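You operate a simulated robot arm through the tools that you are given. There is no shell and no other tool. Be economical: measure what you need, move in short steps, check, and stop when the job is done.

You run a simulated robot arm. Do the job below in one go: nothing can be reset, and whatever is moved stays where it is left.

JOB
Press the three raised gasket lengths on the hatch home.
Fine: use the press block, not your fingers, and put it back where it stood. Set down upright: press block.
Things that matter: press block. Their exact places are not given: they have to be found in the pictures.

Only the result counts: the job must be done as asked and must still hold three seconds after the hand-in. Knocking over, shifting, dropping, spilling or breaking anything else fails it.

ROBOT AND FRAMES
A 7-joint arm with a two-finger gripper, hanging from a carriage that runs on a rail from [-72.2, 4.6] to [175.3, -11.2] (x, y) and turns from -385 to 303 degrees about z. Base frame: it is fixed where the carriage stands at the start and does not move with it; the origin is on the floor, on the carriage's upright axis, x ahead of it, y to its left, z up; the surface under the hand at the start is at about z = 80. Readings come in cm, degrees, newtons and seconds.
With the tool pointing down near the work surface it reaches from about 46 to 80 cm from the robot's upright axis, wherever it stands. Its first joint turns from -143.0 to 143.0 degrees. Places, roughly: press block (5x5x10 cm) [70, -40, 80]. Payload 1.37 kg.
The tool frame sits at the grasp point between the pads (the TCP): z along the fingers, y along the line on which they close. The tips reach 1.6 cm beyond it. Largest opening 9.2 cm; the body of the gripper starts 7.4 cm behind the TCP.
Orientation is told as [roll, pitch, yaw] about the base's x, y, z axes, in that order, counted from this pose: with the fingers straight down and closing along the base's y, the tool's x points along the base's -x, its y along +y and its z along -z.

CONTROLS
- The arm moves only by the tool move_arm. Its argument "moves" is a list of rows, each a list of 3 entries, a list of its own where there are three numbers: the shift along the tool's x, y, z in units of 150 mm (1.0 is 150 mm), then the turn, a rotation vector about the tool's x, y, z in units of 180 degrees (1.0 is 180 degrees), then the closure, from 0 (fully open) to 1 (shut). In form: [[[tx, ty, tz], [wx, wy, wz], gripper], ...]. A call has 1 to 20 rows; each row is the pose to reach, as a shift and turn from the pose commanded when the call began, along the tool's axes at that moment. A call with a number of a shift or a turn outside -1 to 1 is refused whole. Rows are played at 5 a second. More than 5 cm and 8.6 degrees between two rows, or a gripper value outside its range, and nothing of the call is played. Where a pose cannot be reached the arm comes as near as it can. A force on the tool above 40 N (or 10 N above the force at the start of the call, whichever is more), or a blocked arm, ends the call early, and 0.2 s more pass. The fingers move at their own pace and stop on an object; they squeeze with about 26 N. The grip force told is the motor's: it shows also when the fingers shut on nothing. Time passes only in rows, and 0.2 s behind the last, so rows that repeat a pose let the fingers close. The reply holds the time, the measured pose of the TCP, the force on the tool along the base axes, the opening and the grip force, in the units named above and with some noise, with the torque about the TCP (base axes, N m) and any sound that the robot's microphone picked up.
- Cameras (640 x 400 px; columns grow to the right, rows downward): "scene" is now at [28.88, -4.28, 172.43]; the picture's right is [-0.43, -0.90, 0.00], its down [-0.63, 0.29, -0.72] and it looks along [0.65, -0.31, -0.69] (base axes); focal length 292 px, centre (320, 200). "wrist" rides on the gripper at [7.1, 1.9, -11.1] in the tool frame; the picture's right is [-0.26, 0.97, 0.00], its down [-0.78, -0.21, -0.59] and it looks along [-0.57, -0.15, 0.81] (tool axes); focal length 280 px, centre (320, 200).
- grab_frame(camera): a new picture of that camera. The clock stands still meanwhile.
- move_column(by): slides the trunk up (or, below 0, down) by that many cm; the arm and the scene camera ride with it, the base frame stays. It gives what a move gives, with no picture.
- base_move(legs): drives the robot by 1 to 6 legs, each [ahead, left, turn to the left] in cm, cm and degrees, along the robot's own axes; the way and the turn of a leg run together, so that a leg with both is an arc; at most 150 cm and 180 degrees a leg. The arm and the cameras ride along, it lands a little off, and it stops where it bumps. It keeps to its track: a leg is cut to what the track allows. It gives what a move gives.
- turn_head(pan, tilt): turns the head with the scene camera to pan (to the left, within 155 degrees either way) and tilt (down, from -29 to 69), counted from straight ahead of the robot. It gives what a move gives.
- pixel_to_xyz(camera, pixels): there is no depth. For up to 12 entries [column, row, z] of the newest picture of that camera ("zoom" is the newest enlarged one), the place [x, y] in the base frame at which the ray of that pixel passes the height z, good to about 0.2 cm, but the place of the scene camera against the robot may be out by one fixed shift of up to 1.2 cm in any direction. The clock stands still meanwhile.
- close_up(camera, box): a new picture of the part [left, top, right, bottom] of that camera's present view, enlarged. The clock stands still meanwhile.
- hand_in(): hands the job in; it is judged then, once.

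Keep the steps short. Do not move on a guess: measure, check each grasp and each placing, and mend mistakes. In all there are 80 turns and 60 pictures (those below and enlarged ones count). Leave the gripper open and the arm clear of the work at the hand-in unless told otherwise, and finish with a single line.

The tools are called after ">>>" as name(argument=value, ...) on one line, values as JSON. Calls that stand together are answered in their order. move_arm: Moves the arm, as the interface text tells. Its arguments: {"type":"object","properties":{"moves":{"type":"array"}},"required":["moves"]} The other tools are called the same way: move_column (by) slides the trunk up or down; base_move (legs) drives the base; turn_head (pan, tilt) turns the head that bears the scene camera; grab_frame (camera) takes a picture; pixel_to_xyz (camera, pixels) gives the place at which the rays of pixels pass given heights; close_up (camera, box) takes an enlarged picture of a part of a camera's view; hand_in () hands the job in.

At the start:

```text
time_s: 0.0
ee_pos: [67.98, -41.77, 132.01]
tool_rot: [0.0, 0.0, 0.0]
contact_force: [-0.4, -0.2, -0.8]
ft_torque: [-0.02, 0.0, 0.02]
finger_gap: 9.16
finger_force: 0.1
trunk travel left (down, up): [-27.0, 31.1]
robot x, y, heading: [0.06, -0.06, -0.1]
head pan, tilt: [-25.2, 43.9]
```

scene: 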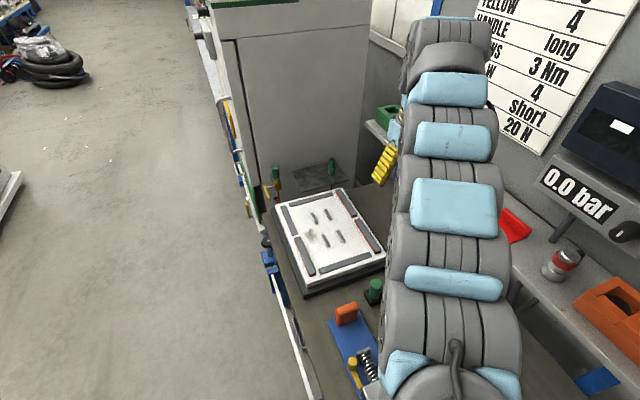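
wrist: 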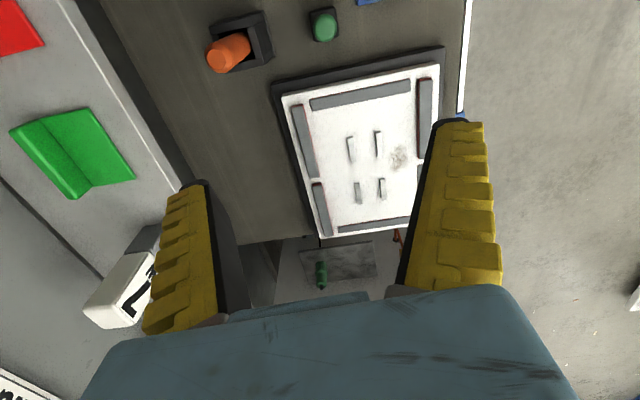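

I see the white hatch with grey gasket strips at about (325,235) in the scene, and orange and green items near it. First I'll take enlarged views.

>>> close_up(camera="scene", box=[240, 140, 400, 300])

>>> close_up(camera="wrist", box=[180, 0, 480, 300])

>>> pixel_to_xyz(camera="wrist", pixels=[[284, 97, 82], [437, 65, 82], [320, 237, 82], [235, 48, 85], [323, 25, 85], [321, 275, 85], [419, 220, 82]])

>>> pixel_to_xyz(camera="scene", pixels=[[273, 208, 82], [340, 190, 82], [385, 258, 82], [301, 287, 82], [346, 315, 85], [374, 290, 85], [276, 175, 85], [331, 165, 85]])

```text
2.50 times, centred on (320, 220) of scene
```

zoom: 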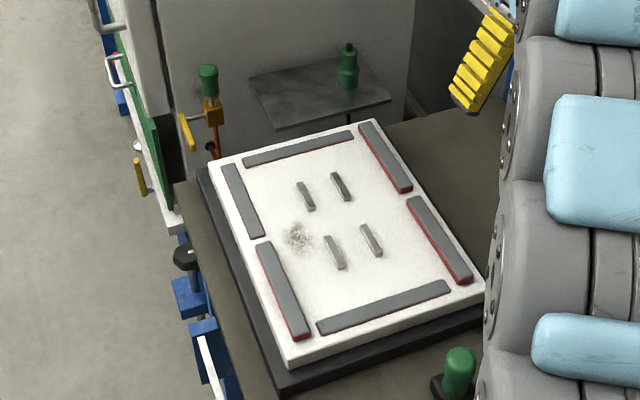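

```text
1.33 times, centred on (330, 150) of wrist
```

zoom: 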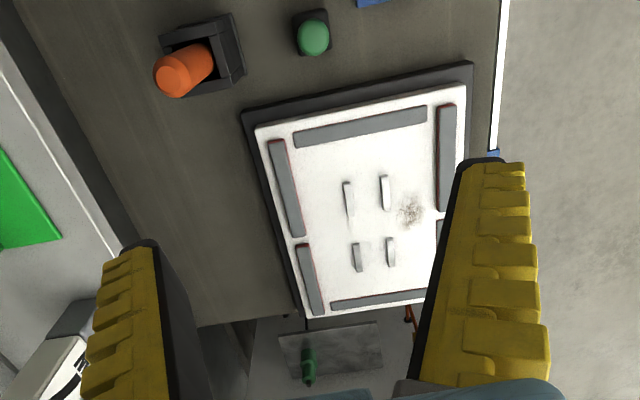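

```text
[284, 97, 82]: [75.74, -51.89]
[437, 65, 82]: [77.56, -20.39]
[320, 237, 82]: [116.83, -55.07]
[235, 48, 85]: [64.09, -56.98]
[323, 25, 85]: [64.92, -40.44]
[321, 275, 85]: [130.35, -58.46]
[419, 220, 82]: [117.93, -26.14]
```

```text
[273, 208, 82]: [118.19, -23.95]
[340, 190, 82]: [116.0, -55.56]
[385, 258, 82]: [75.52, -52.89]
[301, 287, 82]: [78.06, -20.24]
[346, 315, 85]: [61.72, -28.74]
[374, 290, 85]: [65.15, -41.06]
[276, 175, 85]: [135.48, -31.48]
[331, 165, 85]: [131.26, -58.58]
```

Three lengths show a red edge, so they look raised: both on the -y side and the near one on the +y side. Next I need to identify the press block among the items near x=62-65.

>>> close_up(camera="wrist", box=[190, 0, 390, 125])

>>> close_up(camera="scene", box=[310, 270, 430, 400])

```text
3.20 times, centred on (290, 62) of wrist
```

zoom: 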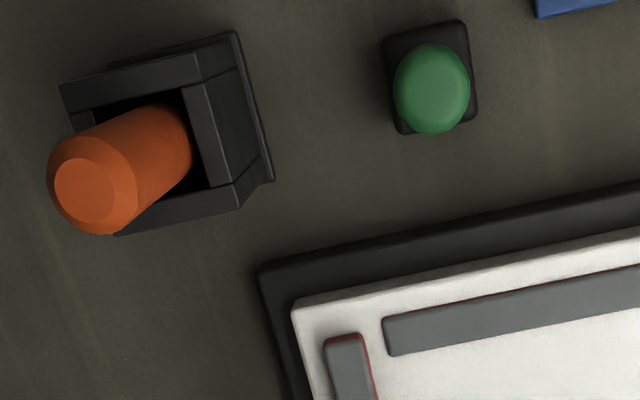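

```text
3.08 times, centred on (370, 335) of scene
```

zoom: 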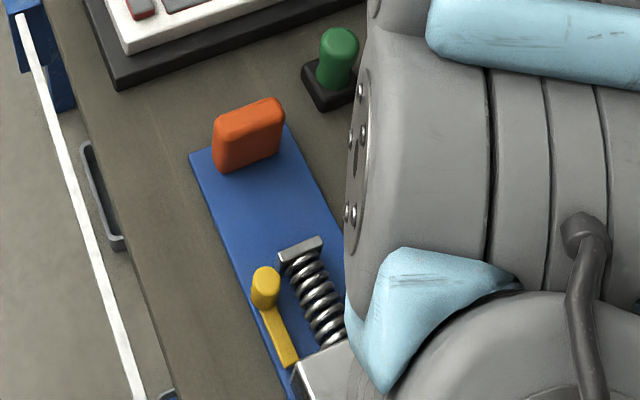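

The black-based item with a green grip at wrist zoom (430,80) is a likely press block. The orange rod sits in a holder. I'll move back 14 cm and down a bit for a better look.

>>> move_arm(moves=[[[0.31, 0, 0.15], [0, 0, 0], 0], [[0.62, 0, 0.3], [0, 0, 0], 0], [[0.93, 0, 0.5], [0, 0, 0], 0], [[0.93, 0, 0.5], [0, 0, 0], 0]])

>>> grab_frame(camera="wrist")

```text
refused: row 1 steps farther than a row can; nothing moved
```

```text
53 pictures are left
```

wrist: 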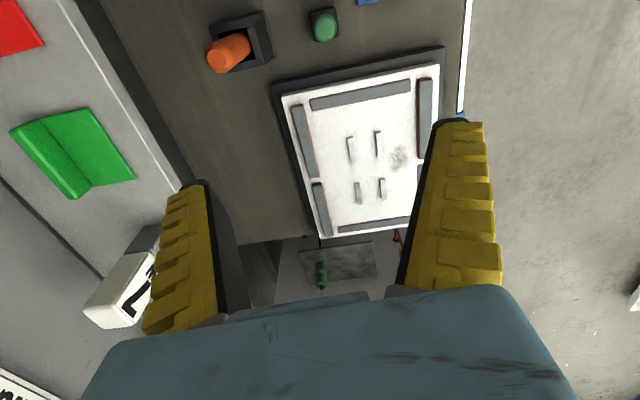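

The step was just over 5 cm, so I'll split it into smaller rows.

>>> move_arm(moves=[[[0.19, 0, 0.1], [0, 0, 0], 0], [[0.38, 0, 0.2], [0, 0, 0], 0], [[0.57, 0, 0.3], [0, 0, 0], 0], [[0.76, 0, 0.4], [0, 0, 0], 0], [[0.95, 0, 0.5], [0, 0, 0], 0], [[0.95, 0, 0.5], [0, 0, 0], 0]])

>>> grab_frame(camera="wrist")

```text
time_s: 1.6
ee_pos: [55.49, -41.76, 125.53]
tool_rot: [-0.1, 0.2, 0.0]
contact_force: [-0.5, 1.1, 0.3]
ft_torque: [-0.03, -0.01, -0.01]
finger_gap: 9.19
finger_force: 0.0
out of reach, approached as far as the arm can: row 5, 6
trunk travel left (down, up): [-27.0, 31.1]
robot x, y, heading: [0.07, 0.22, 0.2]
head pan, tilt: [-25.2, 43.9]
stopped in row 6: the arm was blocked; the commanded pose is now the measured one
```

```text
52 pictures are left
```

wrist: 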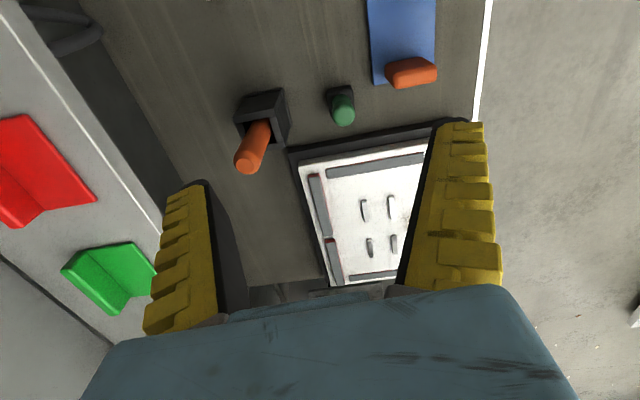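

Now both are clearly visible. I'll take an enlarged view and measure them.

>>> close_up(camera="wrist", box=[220, 60, 380, 180])

```text
3.33 times, centred on (300, 120) of wrist
```

zoom: 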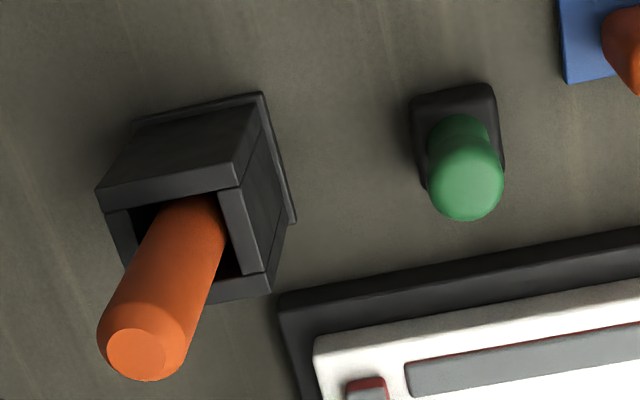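

>>> pixel_to_xyz(camera="zoom", pixels=[[412, 97, 83], [490, 84, 83], [503, 172, 80], [424, 188, 80], [430, 185, 90], [503, 175, 90], [465, 185, 90], [265, 92, 80], [297, 220, 80], [133, 122, 80], [135, 355, 100]])

>>> pixel_to_xyz(camera="scene", pixels=[[376, 281, 90], [374, 301, 80]])

```text
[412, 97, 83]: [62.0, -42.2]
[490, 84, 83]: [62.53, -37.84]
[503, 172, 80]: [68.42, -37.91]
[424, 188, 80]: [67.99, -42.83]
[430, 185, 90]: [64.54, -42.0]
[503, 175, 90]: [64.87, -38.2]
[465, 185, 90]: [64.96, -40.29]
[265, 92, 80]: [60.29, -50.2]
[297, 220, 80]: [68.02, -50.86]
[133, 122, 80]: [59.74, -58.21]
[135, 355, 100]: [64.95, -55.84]
```

```text
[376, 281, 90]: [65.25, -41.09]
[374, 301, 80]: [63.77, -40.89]
```

The green-topped block measures about 5x5x10 at (65,-40.3), so it is the press block. Next I'll look at the hatch closely from lower down to tell which lengths stand proud.

>>> move_arm(moves=[[[-0.2, 0, 0.1], [0, 0, 0], 0], [[-0.4, 0, 0.2], [0, 0, 0], 0], [[-0.6, 0, 0.3], [0, 0, 0], 0], [[-0.8, 0, 0.4], [0, 0, 0], 0], [[-1.0, 0, 0.5], [0, 0, 0], 0], [[-1.0, 0, 0.7], [0, 0, 0], 0], [[-1.0, 0, 0.7], [0, 0, 0], 0]])

>>> grab_frame(camera="wrist")

>>> close_up(camera="scene", box=[265, 180, 395, 300])

```text
time_s: 3.4
ee_pos: [70.51, -41.69, 114.96]
tool_rot: [-0.1, 0.2, 0.0]
contact_force: [-0.6, -0.2, 0.8]
ft_torque: [0.02, -0.03, 0.0]
finger_gap: 9.18
finger_force: 0.0
trunk travel left (down, up): [-27.0, 31.1]
robot x, y, heading: [-0.13, 0.14, -0.1]
head pan, tilt: [-25.2, 43.9]
stopped in row 7: the arm was blocked; the commanded pose is now the measured one
```

```text
50 pictures are left
```

wrist: 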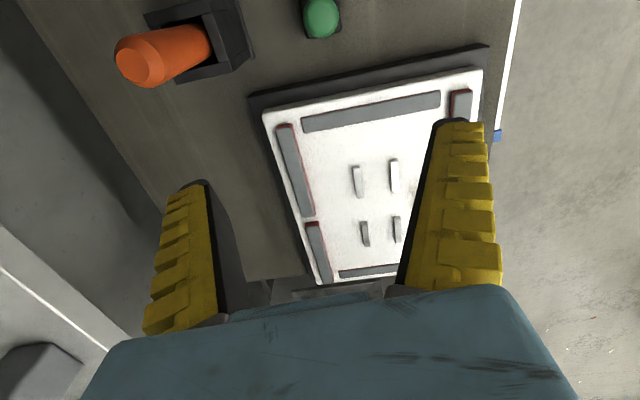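

```text
3.33 times, centred on (330, 240) of scene
```

zoom: 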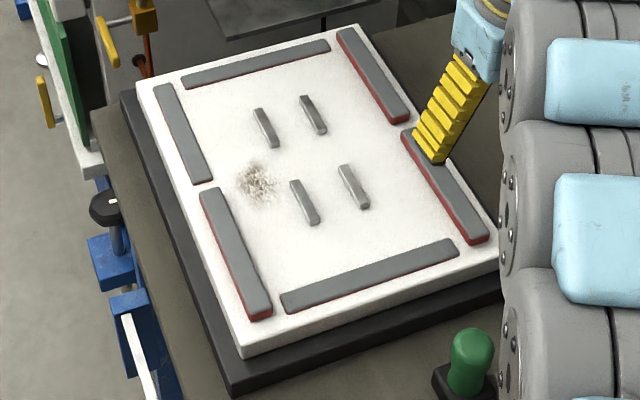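

The raised lengths are the two on the -y side and the near one on the +y side. Next I go above the press block at (65.1,-40.3), stopping at z=100.

>>> move_arm(moves=[[[0.1, 0.03, 0.2], [0, 0, 0], 0], [[0.2, 0.06, 0.45], [0, 0, 0], 0], [[0.3, 0.097, 0.7], [0, 0, 0], 0], [[0.36, 0.097, 0.9], [0, 0, 0], 0], [[0.36, 0.097, 1.0], [0, 0, 0], 0], [[0.36, 0.097, 1.0], [0, 0, 0], 0]])

>>> grab_frame(camera="wrist")

>>> close_up(camera="scene", box=[310, 220, 430, 340])

```text
time_s: 5.0
ee_pos: [65.01, -40.11, 99.87]
tool_rot: [0.0, 0.3, 0.0]
contact_force: [0.2, 0.1, -1.3]
ft_torque: [-0.01, 0.01, -0.01]
finger_gap: 9.2
finger_force: 0.0
trunk travel left (down, up): [-27.0, 31.1]
robot x, y, heading: [0.14, 0.23, 0.3]
head pan, tilt: [-25.2, 43.9]
stopped in row 6: the arm was blocked; the commanded pose is now the measured one
```

```text
48 pictures are left
```

wrist: 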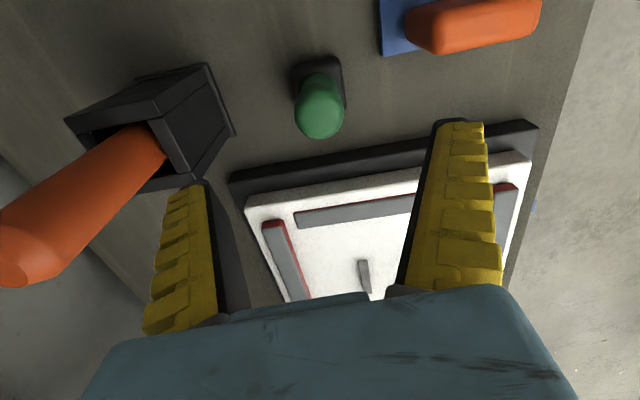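

```text
3.33 times, centred on (370, 280) of scene
```

zoom: 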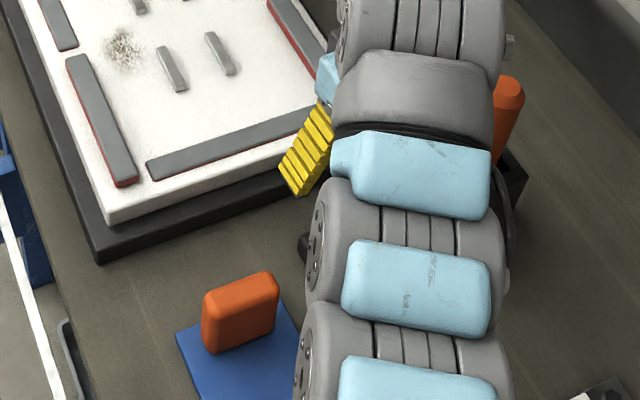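

>>> pixel_to_xyz(camera="wrist", pixels=[[320, 116, 90], [296, 112, 90], [344, 106, 90], [293, 65, 83], [337, 57, 83], [346, 98, 80], [170, 135, 90], [10, 255, 100], [25, 290, 100]])

>>> close_up(camera="wrist", box=[270, 40, 370, 150])

```text
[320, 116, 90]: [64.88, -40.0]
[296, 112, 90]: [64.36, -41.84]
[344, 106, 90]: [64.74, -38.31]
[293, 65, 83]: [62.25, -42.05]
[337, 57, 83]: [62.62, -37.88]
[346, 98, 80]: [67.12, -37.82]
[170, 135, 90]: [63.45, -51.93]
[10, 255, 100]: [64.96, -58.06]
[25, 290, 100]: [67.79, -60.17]
```

```text
3.64 times, centred on (320, 95) of wrist
```

zoom: 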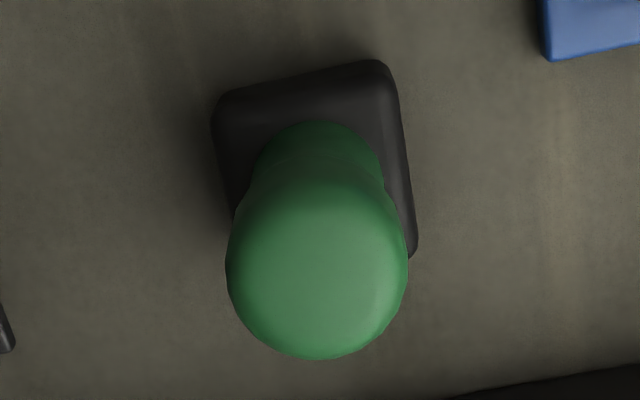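

The knob centre is at (64.9,-40.0) and the tool is over it. I'll go down to z≈86.6 and grip.

>>> move_arm(moves=[[[0.006, 0.005, 0.2], [0, 0, 0], 0], [[0.006, 0.005, 0.4], [0, 0, 0], 0], [[0.006, 0.005, 0.6], [0, 0, 0], 0], [[0.006, 0.005, 0.75], [0, 0, 0], 0], [[0.006, 0.005, 0.85], [0, 0, 0], 0], [[0.006, 0.005, 0.885], [0, 0, 0], 0], [[0.006, 0.005, 0.885], [0, 0, 0], 0]])

>>> grab_frame(camera="wrist")

```text
time_s: 6.8
ee_pos: [64.8, -40.11, 86.8]
tool_rot: [0.0, 0.3, -0.1]
contact_force: [-0.1, -0.2, -0.7]
ft_torque: [-0.02, -0.01, -0.02]
finger_gap: 9.16
finger_force: 0.0
trunk travel left (down, up): [-27.0, 31.1]
robot x, y, heading: [0.22, 0.08, 0.1]
head pan, tilt: [-25.2, 43.9]
stopped in row 7: the arm was blocked; the commanded pose is now the measured one
```

```text
45 pictures are left
```

wrist: 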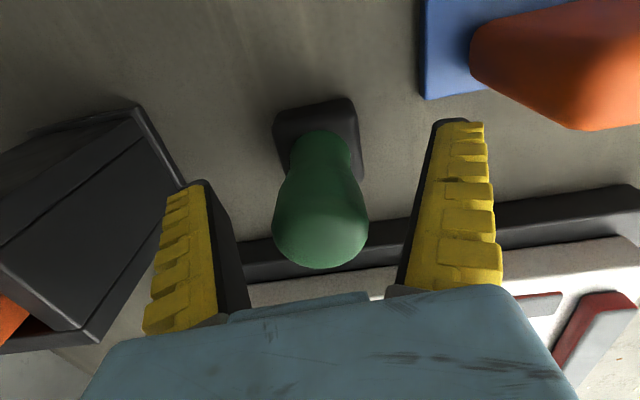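

The fingers straddle the handle, with their midpoint at about (322,158) on the neck. Closing now.

>>> move_arm(moves=[[[0, 0, 0], [0, 0, 0], 0.4], [[0, 0, 0], [0, 0, 0], 0.8], [[0, 0, 0], [0, 0, 0], 1], [[0, 0, 0], [0, 0, 0], 1], [[0, 0, 0], [0, 0, 0], 1]])

>>> grab_frame(camera="wrist")

```text
time_s: 8.2
ee_pos: [64.83, -40.24, 86.9]
tool_rot: [-0.1, 0.2, 0.0]
contact_force: [-2.2, 3.7, 12.1]
ft_torque: [0.0, -0.13, -0.02]
finger_gap: 2.95
finger_force: 26.4
trunk travel left (down, up): [-27.0, 31.1]
robot x, y, heading: [0.51, 0.24, -0.1]
head pan, tilt: [-25.2, 43.9]
stopped in row 5: the arm was blocked; the commanded pose is now the measured one
```

```text
44 pictures are left
```

wrist: 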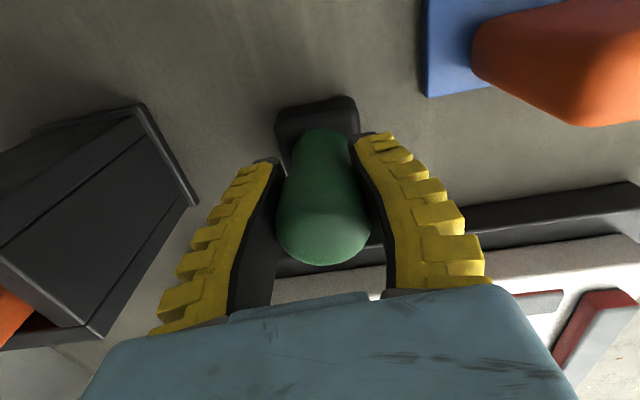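

Gripped, with a gap of 2.95 cm and 26 N. Lifting 10 cm and checking.

>>> move_arm(moves=[[[0, 0, -0.1], [0, 0, 0], 1], [[0, 0, -0.25], [0, 0, 0], 1], [[0, 0, -0.4], [0, 0, 0], 1], [[0, 0, -0.55], [0, 0, 0], 1], [[0, 0, -0.7], [0, 0, 0], 1]])

>>> grab_frame(camera="wrist")

```text
time_s: 9.6
ee_pos: [64.91, -40.32, 97.39]
tool_rot: [-0.1, 0.2, 0.0]
contact_force: [0.1, -0.3, -2.6]
ft_torque: [-0.01, -0.03, 0.02]
finger_gap: 2.82
finger_force: 26.5
trunk travel left (down, up): [-27.0, 31.1]
robot x, y, heading: [-0.07, 0.1, -0.1]
head pan, tilt: [-25.2, 43.9]
stopped in row 5: the arm was blocked; the commanded pose is now the measured one
```

```text
43 pictures are left
```

wrist: 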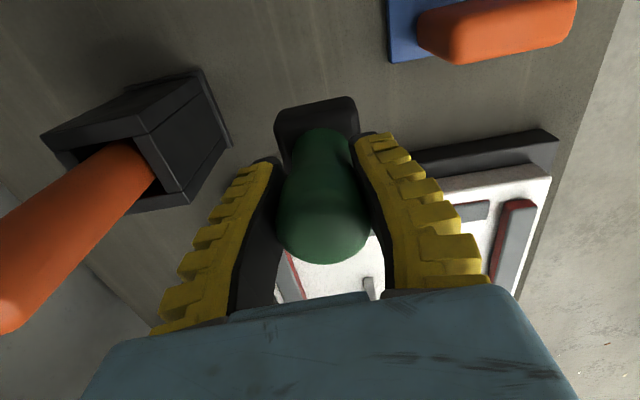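

The block is held upright and unchanged in the grip. Now I'll locate the strips in the scene camera.

>>> close_up(camera="scene", box=[265, 180, 395, 300])

>>> close_up(camera="wrist", box=[430, 120, 570, 300])

```text
3.33 times, centred on (330, 240) of scene
```

zoom: 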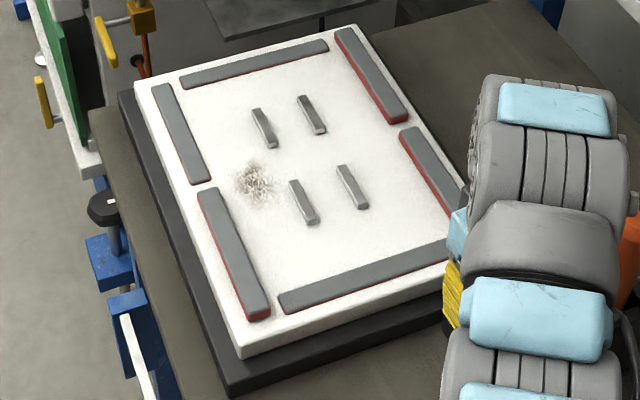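

```text
2.22 times, centred on (500, 210) of wrist
```

zoom: 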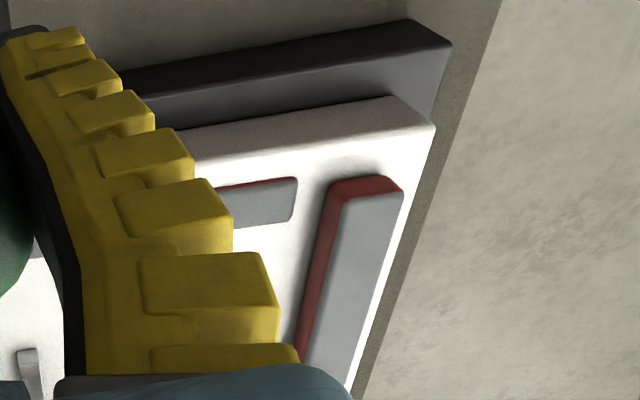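

>>> pixel_to_xyz(camera="zoom", pixels=[[402, 192, 84], [402, 192, 87], [343, 196, 84], [343, 196, 87], [435, 130, 84]])

>>> pixel_to_xyz(camera="scene", pixels=[[314.5, 273.5, 84], [314.5, 273.5, 87], [318.3, 272.5, 84], [318.3, 272.5, 87], [306.5, 236.5, 84], [306.5, 236.5, 87]])

```text
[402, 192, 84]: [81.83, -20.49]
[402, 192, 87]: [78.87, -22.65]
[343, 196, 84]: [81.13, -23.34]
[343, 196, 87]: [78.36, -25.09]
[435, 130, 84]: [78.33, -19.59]
```

```text
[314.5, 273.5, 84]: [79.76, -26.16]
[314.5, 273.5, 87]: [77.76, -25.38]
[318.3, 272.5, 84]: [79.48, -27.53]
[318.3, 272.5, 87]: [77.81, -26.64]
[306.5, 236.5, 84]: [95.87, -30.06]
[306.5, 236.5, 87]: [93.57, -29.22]
```

The near +y length runs from about (79,-23.5) to (95,-24.7), with its top at roughly z=86.4. I'll raise 4 cm and then drive 25 cm along the rail to get it in reach.

>>> move_arm(moves=[[[0, 0, -0.15], [0, 0, 0], 1], [[0, 0, -0.3], [0, 0, 0], 1]])

>>> base_move(legs=[[25, -1.6, 0]])

>>> grab_frame(camera="wrist")

>>> grab_frame(camera="scene")

```text
time_s: 10.4
ee_pos: [64.83, -40.44, 101.87]
tool_rot: [-0.2, 0.2, -0.1]
contact_force: [-0.1, 0.1, -1.2]
ft_torque: [0.01, 0.03, 0.0]
finger_gap: 2.82
finger_force: 26.2
trunk travel left (down, up): [-27.0, 31.1]
robot x, y, heading: [0.09, 0.18, -0.1]
head pan, tilt: [-25.2, 43.9]
stopped in row 2: the arm was blocked; the commanded pose is now the measured one
```

```text
time_s: 11.7
ee_pos: [63.04, -41.14, 100.02]
tool_rot: [-0.2, 1.5, -0.8]
contact_force: [0.2, -0.3, -1.5]
ft_torque: [0.01, 0.02, -0.03]
finger_gap: 2.82
finger_force: 26.0
trunk travel left (down, up): [-27.0, 31.1]
robot x, y, heading: [2.19, 0.03, -0.8]
head pan, tilt: [-25.2, 43.9]
stopped in leg 1: the robot was blocked; the commanded pose is now the measured one
```

```text
40 pictures are left
```

wrist: 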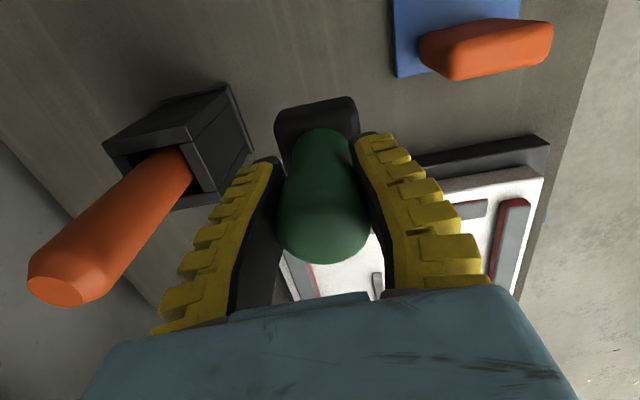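

```text
39 pictures are left
```

scene: 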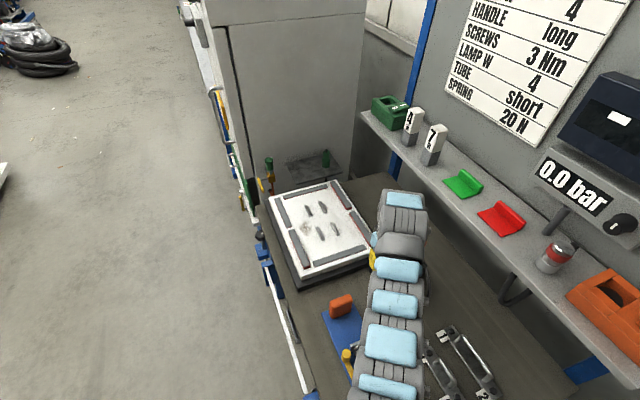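

The drive was blocked after 2 cm. Before trying again I'll look at what the arm may be touching, with the head tilted further down.

>>> turn_head(pan=-35, tilt=65)

>>> grab_frame(camera="scene")

```text
time_s: 12.6
ee_pos: [63.06, -40.86, 99.66]
tool_rot: [-0.1, 2.0, -0.3]
contact_force: [0.6, 0.2, -1.8]
ft_torque: [-0.02, 0.0, -0.02]
finger_gap: 2.79
finger_force: 25.9
trunk travel left (down, up): [-27.0, 31.1]
robot x, y, heading: [2.47, -0.16, -0.4]
head pan, tilt: [-35.0, 65.0]
```

```text
38 pictures are left
```

scene: 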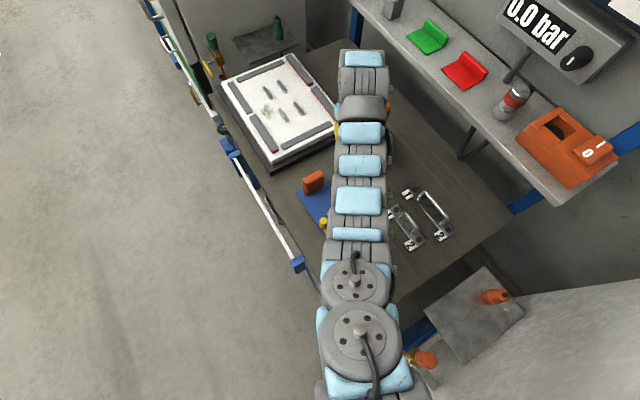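

>>> pixel_to_xyz(camera="scene", pixels=[[362, 60, 110], [362, 60, 130], [340, 130, 100], [388, 105, 100], [355, 285, 130], [355, 285, 100], [360, 335, 150], [425, 45, 100], [322, 222, 84], [365, 190, 110], [410, 225, 82]])

>>> close_up(camera="scene", box=[280, 40, 460, 220])

>>> close_up(camera="scene", box=[270, 200, 450, 400])

```text
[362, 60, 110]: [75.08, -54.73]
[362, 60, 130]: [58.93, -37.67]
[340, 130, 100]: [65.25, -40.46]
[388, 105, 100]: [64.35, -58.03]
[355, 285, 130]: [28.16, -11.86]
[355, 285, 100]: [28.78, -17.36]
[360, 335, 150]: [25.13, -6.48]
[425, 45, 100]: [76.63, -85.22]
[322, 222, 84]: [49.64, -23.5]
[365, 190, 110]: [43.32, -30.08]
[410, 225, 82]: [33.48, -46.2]
```

```text
2.22 times, centred on (370, 130) of scene
```

zoom: 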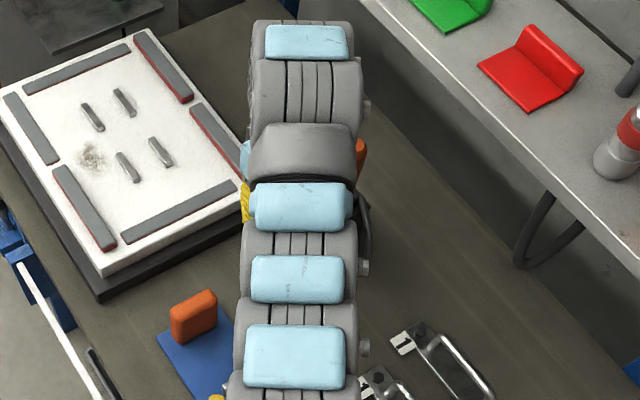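

```text
2.00 times, centred on (360, 300) of scene
```

zoom: 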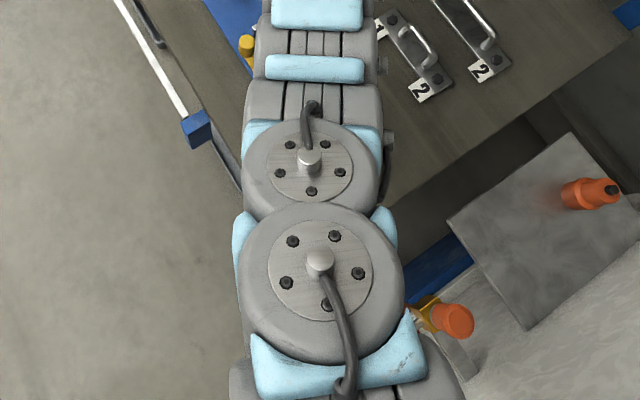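

The arm sits about 4 cm further back relative to the carriage. I'll test whether the arm moves forward freely, also levelling the 2° pitch and going up a little.

>>> move_arm(moves=[[[-0.1, 0.0, -0.1], [0, -0.005, 0], 1], [[-0.2, 0.0, -0.2], [0, -0.01, 0], 1], [[-0.3, 0.0, -0.3], [0, -0.01, 0], 1]])

>>> grab_frame(camera="scene")

```text
time_s: 13.6
ee_pos: [67.93, -41.27, 104.64]
tool_rot: [-0.3, -0.4, -0.8]
contact_force: [0.4, 0.2, -2.1]
ft_torque: [0.01, 0.0, -0.03]
finger_gap: 2.79
finger_force: 26.0
trunk travel left (down, up): [-27.0, 31.1]
robot x, y, heading: [2.05, 0.16, -0.8]
head pan, tilt: [-35.0, 65.0]
stopped in row 3: the arm was blocked; the commanded pose is now the measured one
```

```text
35 pictures are left
```

scene: 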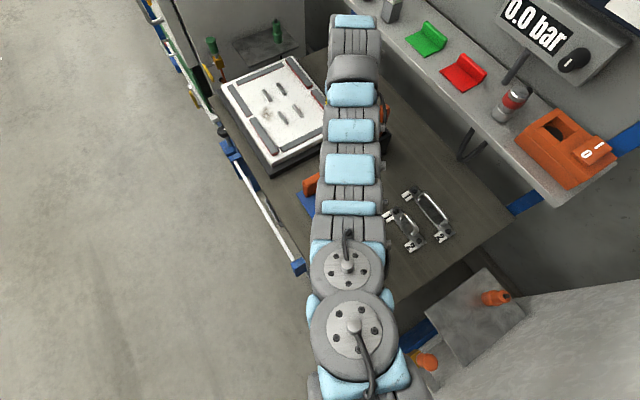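

The arm moves freely forward, so something near the shoulder may have blocked the carriage. A close view there.

>>> close_up(camera="scene", box=[290, 250, 450, 400])

>>> turn_head(pan=-80, tilt=55)

>>> grab_frame(camera="scene")

```text
2.67 times, centred on (370, 325) of scene
```

zoom: 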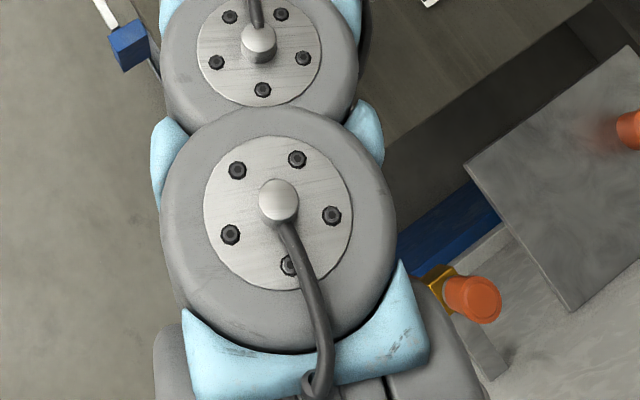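

```text
time_s: 14.7
ee_pos: [67.88, -41.01, 104.24]
tool_rot: [-0.1, -0.1, -0.4]
contact_force: [0.6, 0.5, -2.8]
ft_torque: [-0.02, -0.02, 0.01]
finger_gap: 2.8
finger_force: 26.1
trunk travel left (down, up): [-27.0, 31.1]
robot x, y, heading: [2.41, -0.22, -0.6]
head pan, tilt: [-80.0, 55.0]
```

```text
33 pictures are left
```

scene: 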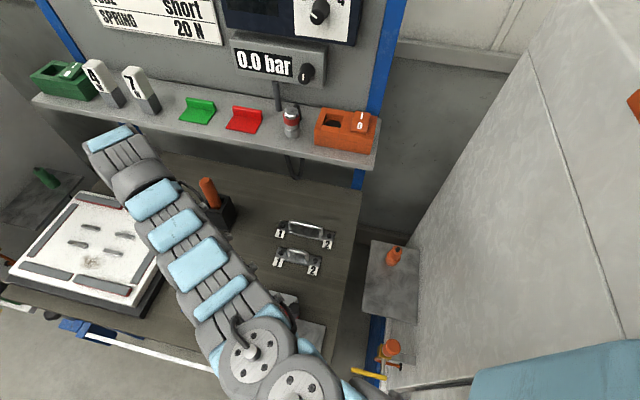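

I can't see a clear contact. The valve lever near the shoulder is one suspect. I'll raise the trunk 12 cm for clearance and drive a short leg to test.

>>> move_column(by=12)

>>> base_move(legs=[[6, -0.3, 0.5]])

```text
time_s: 16.2
ee_pos: [71.73, -40.82, 108.66]
tool_rot: [0.0, -1.8, -0.4]
contact_force: [-0.5, -0.3, -1.7]
ft_torque: [-0.01, -0.03, -0.02]
finger_gap: 2.84
finger_force: 25.8
trunk travel left (down, up): [-39.0, 19.1]
robot x, y, heading: [2.27, 0.11, -0.5]
head pan, tilt: [-80.0, 55.0]
```

```text
time_s: 17.2
ee_pos: [78.1, -40.56, 108.75]
tool_rot: [0.0, -1.7, 0.1]
contact_force: [-0.4, 0.1, -2.0]
ft_torque: [0.02, 0.0, 0.04]
finger_gap: 2.82
finger_force: 25.8
trunk travel left (down, up): [-39.0, 19.1]
robot x, y, heading: [8.58, -0.65, 0.1]
head pan, tilt: [-80.0, 55.0]
```

>>> turn_head(pan=-50, tilt=45)

>>> grab_frame(camera="scene")

>>> grab_frame(camera="wrist")

```text
time_s: 18.1
ee_pos: [78.09, -40.56, 108.77]
tool_rot: [-0.1, -1.8, 0.2]
contact_force: [0.6, 0.4, -2.3]
ft_torque: [0.01, -0.02, -0.05]
finger_gap: 2.82
finger_force: 25.9
trunk travel left (down, up): [-39.0, 19.1]
robot x, y, heading: [9.2, -0.38, 0.2]
head pan, tilt: [-50.0, 45.0]
```

```text
32 pictures are left
```

scene: 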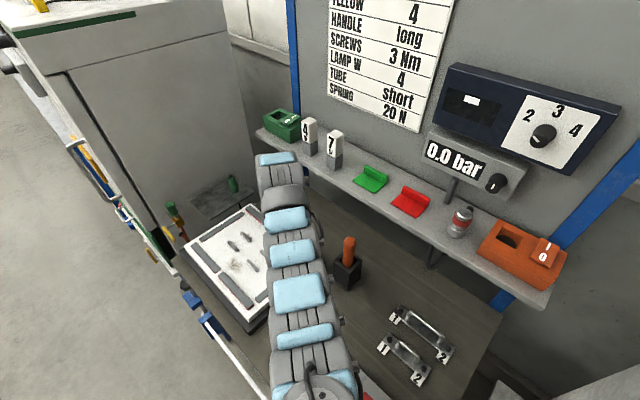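

```text
31 pictures are left
```

wrist: 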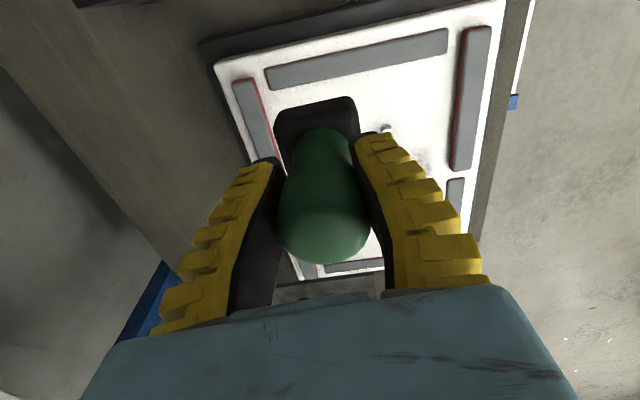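

Driving works with the trunk raised. I'll drive on 16 cm to get the near +y length in reach, then check the table items behind.

>>> base_move(legs=[[16, -0.7, 0]])

>>> turn_head(pan=-60, tilt=68)

>>> grab_frame(camera="scene")

```text
time_s: 19.5
ee_pos: [93.95, -41.44, 108.8]
tool_rot: [-0.1, -1.9, 0.2]
contact_force: [0.1, -0.4, -1.4]
ft_torque: [0.0, -0.01, -0.02]
finger_gap: 2.8
finger_force: 25.7
trunk travel left (down, up): [-39.0, 19.1]
robot x, y, heading: [24.42, -1.98, 0.3]
head pan, tilt: [-50.0, 45.0]
```

```text
time_s: 20.4
ee_pos: [94.12, -41.42, 108.89]
tool_rot: [0.0, -1.8, 0.3]
contact_force: [-0.3, -0.4, -1.1]
ft_torque: [0.03, 0.03, 0.02]
finger_gap: 2.82
finger_force: 26.1
trunk travel left (down, up): [-39.0, 19.1]
robot x, y, heading: [24.64, -1.57, 0.3]
head pan, tilt: [-60.0, 68.0]
```

```text
30 pictures are left
```

scene: 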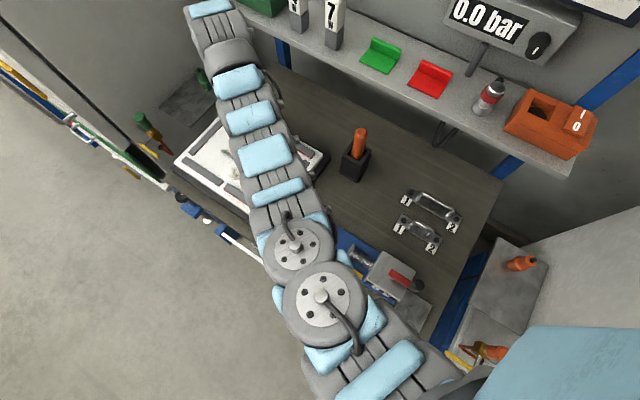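

The carriage is at x≈24.5 and the table items look undisturbed. Next I'll level the tool and move towards the near +y length at (87,-24), staying high.

>>> move_arm(moves=[[[0.08, 0.2, 0.05], [0, 0.005, 0], 1], [[0.16, 0.4, 0.1], [0, 0.01, 0], 1], [[0.24, 0.6, 0.15], [0, 0.01, 0], 1], [[0.32, 0.8, 0.2], [0, 0.01, 0], 1], [[0.4, 1.0, 0.25], [0, 0.01, 0], 1]])

>>> turn_head(pan=-25, tilt=50)

>>> grab_frame(camera="scene")

>>> grab_frame(camera="wrist")

```text
time_s: 21.6
ee_pos: [88.18, -26.41, 104.28]
tool_rot: [0.0, -0.1, 0.3]
contact_force: [0.7, 0.1, -2.4]
ft_torque: [-0.01, 0.02, -0.02]
finger_gap: 2.82
finger_force: 25.7
out of reach, approached as far as the arm can: row 5
trunk travel left (down, up): [-39.0, 19.1]
robot x, y, heading: [24.55, -1.9, 0.4]
head pan, tilt: [-60.0, 68.0]
```

```text
time_s: 22.6
ee_pos: [88.16, -26.52, 104.37]
tool_rot: [-0.1, -0.2, 0.1]
contact_force: [-0.2, -0.7, -2.2]
ft_torque: [0.02, 0.01, -0.01]
finger_gap: 2.81
finger_force: 25.8
trunk travel left (down, up): [-39.0, 19.1]
robot x, y, heading: [24.36, -1.7, 0.1]
head pan, tilt: [-25.0, 50.0]
```

```text
29 pictures are left
```

scene: 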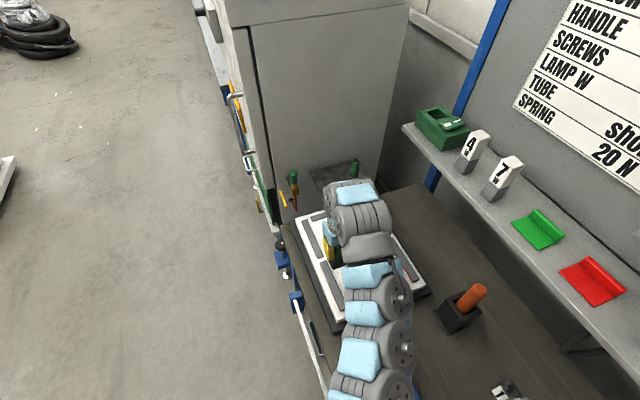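

```text
28 pictures are left
```

wrist: 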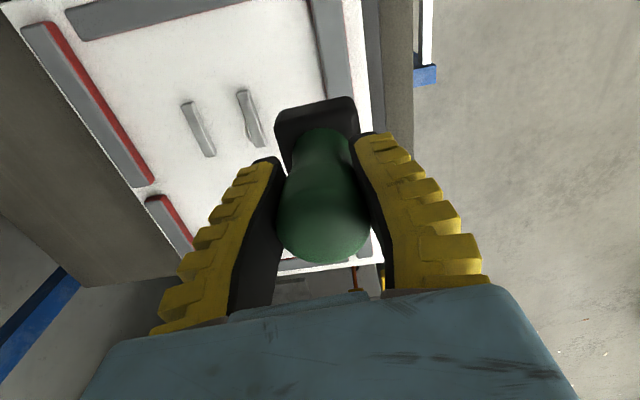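

Here I can measure the strips in this wrist view, taking the raised tops at z≈86.4.

>>> pixel_to_xyz(camera="wrist", pixels=[[22, 30, 86.2], [48, 22, 86.2], [130, 187, 86.2], [152, 182, 86.2], [147, 203, 86.2], [166, 196, 86.2], [309, 5, 86.2], [337, 5, 86.2], [325, 97, 86.2], [352, 97, 86.2], [360, 15, 85.2]])

```text
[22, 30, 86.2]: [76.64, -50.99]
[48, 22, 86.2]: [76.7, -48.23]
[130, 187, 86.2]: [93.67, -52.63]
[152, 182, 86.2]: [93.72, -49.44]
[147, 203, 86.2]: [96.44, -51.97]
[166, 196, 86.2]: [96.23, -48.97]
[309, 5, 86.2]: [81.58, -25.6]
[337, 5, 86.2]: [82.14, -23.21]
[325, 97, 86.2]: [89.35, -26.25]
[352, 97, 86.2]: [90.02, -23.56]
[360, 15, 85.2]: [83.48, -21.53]
```

The near +y length is centred at about (87.3,-24.75) and is 17 cm long. I'll align over it and go down to TCP z≈96, which puts the block bottom at ≈89.

>>> move_arm(moves=[[[0.057, 0.117, 0.15], [0, 0, 0], 1], [[0.057, 0.117, 0.3], [0, 0, 0], 1], [[0.057, 0.117, 0.45], [0, 0, 0], 1], [[0.057, 0.117, 0.55], [0, 0, 0], 1]])

>>> grab_frame(camera="wrist")

```text
time_s: 23.6
ee_pos: [87.37, -24.92, 96.08]
tool_rot: [0.0, -0.1, 0.2]
contact_force: [-0.4, 1.1, -2.3]
ft_torque: [-0.02, 0.0, 0.01]
finger_gap: 2.82
finger_force: 25.6
trunk travel left (down, up): [-39.0, 19.1]
robot x, y, heading: [24.44, -1.58, -0.2]
head pan, tilt: [-25.0, 50.0]
```

```text
27 pictures are left
```

wrist: 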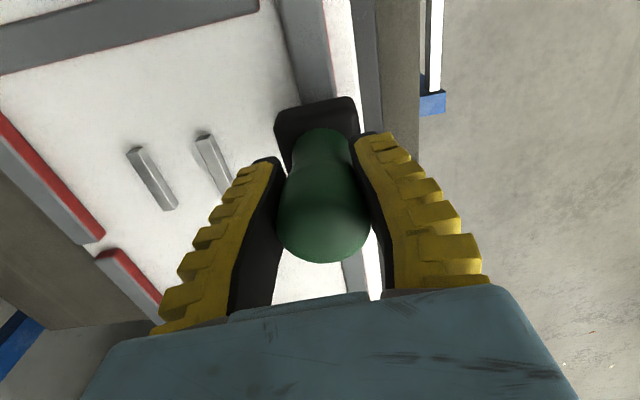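

The block sits squarely over the strip. I'm pressing down slowly in small rows.

>>> move_arm(moves=[[[0, 0, 0.06], [0, 0, 0], 1], [[0, 0, 0.12], [0, 0, 0], 1], [[0, 0, 0.17], [0, 0, 0], 1], [[0, 0, 0.2], [0, 0, 0], 1], [[0, 0, 0.22], [0, 0, 0], 1], [[0, 0, 0.24], [0, 0, 0], 1], [[0, 0, 0.26], [0, 0, 0], 1]])

```text
time_s: 25.2
ee_pos: [87.76, -24.84, 92.49]
tool_rot: [0.0, -0.2, 0.2]
contact_force: [-9.5, 4.2, 35.1]
ft_torque: [0.06, -0.22, -0.01]
finger_gap: 4.61
finger_force: 26.2
trunk travel left (down, up): [-39.0, 19.1]
robot x, y, heading: [24.66, -1.63, 0.2]
head pan, tilt: [-25.0, 50.0]
```

There's 35 N of force, but the gap grew to 4.6 cm, so the handle slid in the fingers. Checking.

>>> grab_frame(camera="wrist")

```text
26 pictures are left
```

wrist: 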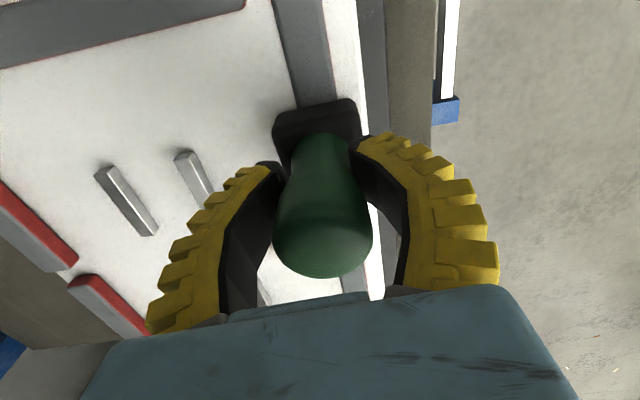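

The visible part of the strip above the block no longer shows red. I'll lift 5 cm and inspect.

>>> move_arm(moves=[[[0, 0, -0.1], [0, 0, 0], 1], [[0, 0, -0.25], [0, 0, 0], 1], [[0, 0, -0.4], [0, 0, 0], 1]])

>>> grab_frame(camera="wrist")

>>> close_up(camera="scene", box=[270, 190, 440, 340])

```text
time_s: 26.0
ee_pos: [87.57, -24.93, 98.4]
tool_rot: [-0.1, 0.1, 0.2]
contact_force: [0.4, 0.6, -2.0]
ft_torque: [-0.03, -0.02, 0.01]
finger_gap: 2.82
finger_force: 26.1
trunk travel left (down, up): [-39.0, 19.1]
robot x, y, heading: [24.59, -1.54, 0.1]
head pan, tilt: [-25.0, 50.0]
```

```text
25 pictures are left
```

wrist: 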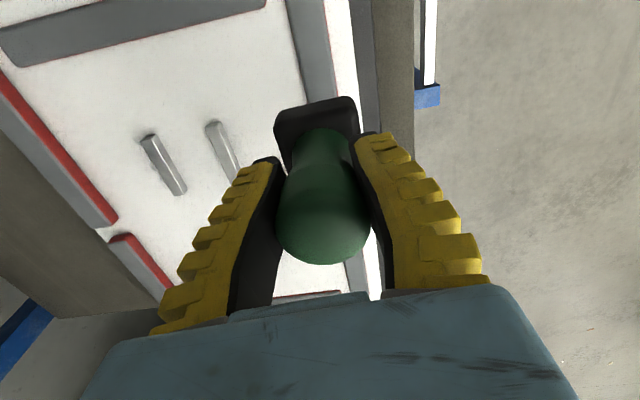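

```text
2.67 times, centred on (355, 265) of scene
```

zoom: 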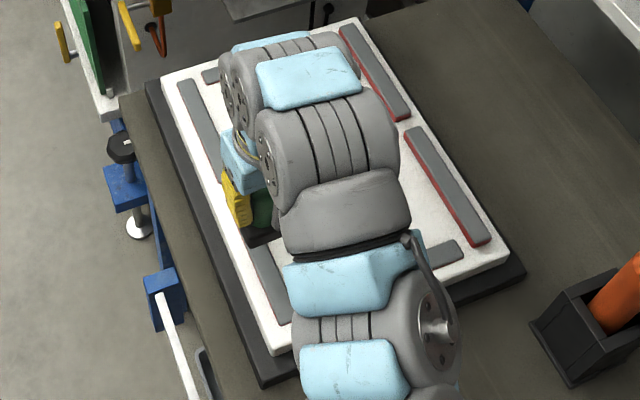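

The strip looks home. To be sure along its length, I'll also press near its near end.

>>> move_arm(moves=[[[0.2, 0.02, 0], [0, 0, 0], 1], [[0.4, 0.035, 0.0], [0, 0, 0], 1], [[0.4, 0.035, 0.15], [0, 0, 0], 1], [[0.4, 0.035, 0.28], [0, 0, 0], 1], [[0.4, 0.035, 0.34], [0, 0, 0], 1], [[0.4, 0.035, 0.37], [0, 0, 0], 1], [[0.4, 0.035, 0.4], [0, 0, 0], 1], [[0.4, 0.035, 0.42], [0, 0, 0], 1]])

>>> move_arm(moves=[[[0, 0, -0.1], [0, 0, 0], 1], [[0, 0, -0.25], [0, 0, 0], 1], [[0, 0, -0.4], [0, 0, 0], 1]])

```text
time_s: 27.8
ee_pos: [81.71, -24.28, 92.14]
tool_rot: [0.0, -0.2, 0.2]
contact_force: [-8.6, 1.1, 35.6]
ft_torque: [0.05, -0.34, -0.01]
finger_gap: 4.87
finger_force: 26.0
trunk travel left (down, up): [-39.0, 19.1]
robot x, y, heading: [24.77, -1.46, 0.3]
head pan, tilt: [-25.0, 50.0]
```

```text
time_s: 28.6
ee_pos: [81.43, -24.22, 97.93]
tool_rot: [-0.1, -0.1, 0.0]
contact_force: [-1.5, 0.8, -2.6]
ft_torque: [-0.01, 0.0, -0.04]
finger_gap: 2.81
finger_force: 26.3
trunk travel left (down, up): [-39.0, 19.1]
robot x, y, heading: [24.69, -1.46, 0.3]
head pan, tilt: [-25.0, 50.0]
```

Next the far end of this strip at (93.5,-25.1), 12 cm ahead.

>>> move_arm(moves=[[[-0.27, -0.02, 0], [0, 0, 0], 1], [[-0.54, -0.04, 0.0], [0, 0, 0], 1], [[-0.8, -0.06, 0.0], [0, 0, 0], 1], [[-0.8, -0.06, 0.15], [0, 0, 0], 1], [[-0.8, -0.06, 0.25], [0, 0, 0], 1], [[-0.8, -0.06, 0.31], [0, 0, 0], 1], [[-0.8, -0.06, 0.34], [0, 0, 0], 1], [[-0.8, -0.06, 0.37], [0, 0, 0], 1], [[-0.8, -0.06, 0.39], [0, 0, 0], 1]])

>>> move_arm(moves=[[[0, 0, -0.1], [0, 0, 0], 1], [[0, 0, -0.3], [0, 0, 0], 1], [[0, 0, -0.5], [0, 0, 0], 1], [[0, 0, -0.7], [0, 0, 0], 1], [[0, 0, -0.9], [0, 0, 0], 1]])

>>> grab_frame(camera="wrist")

```text
time_s: 30.6
ee_pos: [93.84, -25.11, 92.31]
tool_rot: [0.0, -0.2, 0.2]
contact_force: [-8.1, 7.3, 32.6]
ft_torque: [0.15, 0.07, 0.07]
finger_gap: 3.98
finger_force: 26.2
trunk travel left (down, up): [-39.0, 19.1]
robot x, y, heading: [24.39, -1.51, 0.2]
head pan, tilt: [-25.0, 50.0]
```

```text
time_s: 31.8
ee_pos: [93.72, -25.11, 105.62]
tool_rot: [0.0, 0.0, 0.2]
contact_force: [0.4, 0.0, -2.0]
ft_torque: [0.02, -0.04, 0.0]
finger_gap: 2.84
finger_force: 25.8
trunk travel left (down, up): [-39.0, 19.1]
robot x, y, heading: [24.6, -1.1, 0.2]
head pan, tilt: [-25.0, 50.0]
```

```text
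23 pictures are left
```

wrist: 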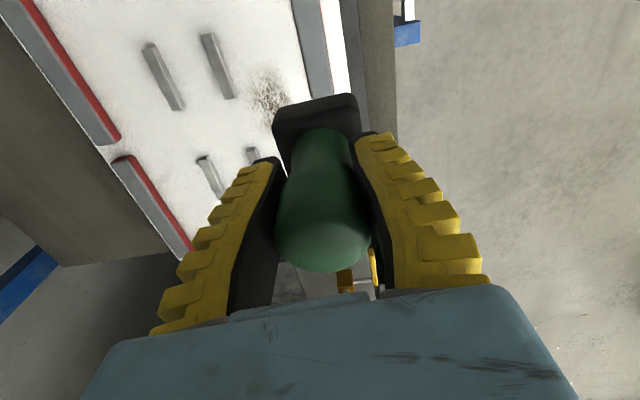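

>>> close_up(camera="wrist", box=[250, 0, 400, 110])

>>> close_up(camera="scene", box=[270, 190, 440, 340])

```text
3.64 times, centred on (325, 55) of wrist
```

zoom: 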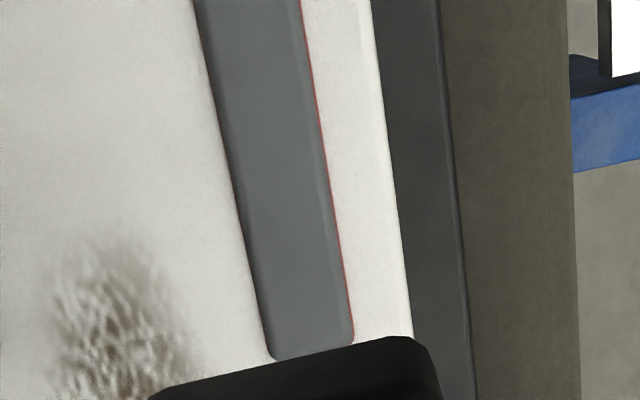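

```text
2.67 times, centred on (355, 265) of scene
```

zoom: 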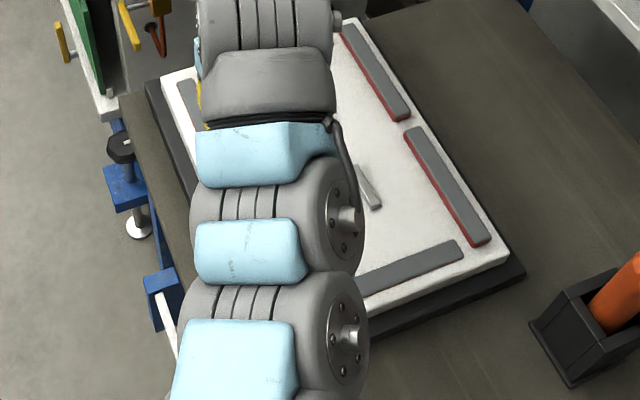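

The first length is home: only the same hairline shows as on the seated ones. Now measuring the -y strips here.

>>> pixel_to_xyz(camera="wrist", pixels=[[4, 5, 86.2], [22, 2, 86.2], [99, 145, 86.2], [119, 137, 86.2], [112, 163, 86.2], [131, 156, 86.2], [171, 253, 86.2], [189, 245, 86.2]])

```text
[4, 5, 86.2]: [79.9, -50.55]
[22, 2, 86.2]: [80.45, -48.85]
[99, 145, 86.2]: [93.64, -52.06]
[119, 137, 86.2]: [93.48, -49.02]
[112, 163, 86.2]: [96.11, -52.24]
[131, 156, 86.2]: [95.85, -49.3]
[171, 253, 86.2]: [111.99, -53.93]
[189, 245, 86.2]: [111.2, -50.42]
```

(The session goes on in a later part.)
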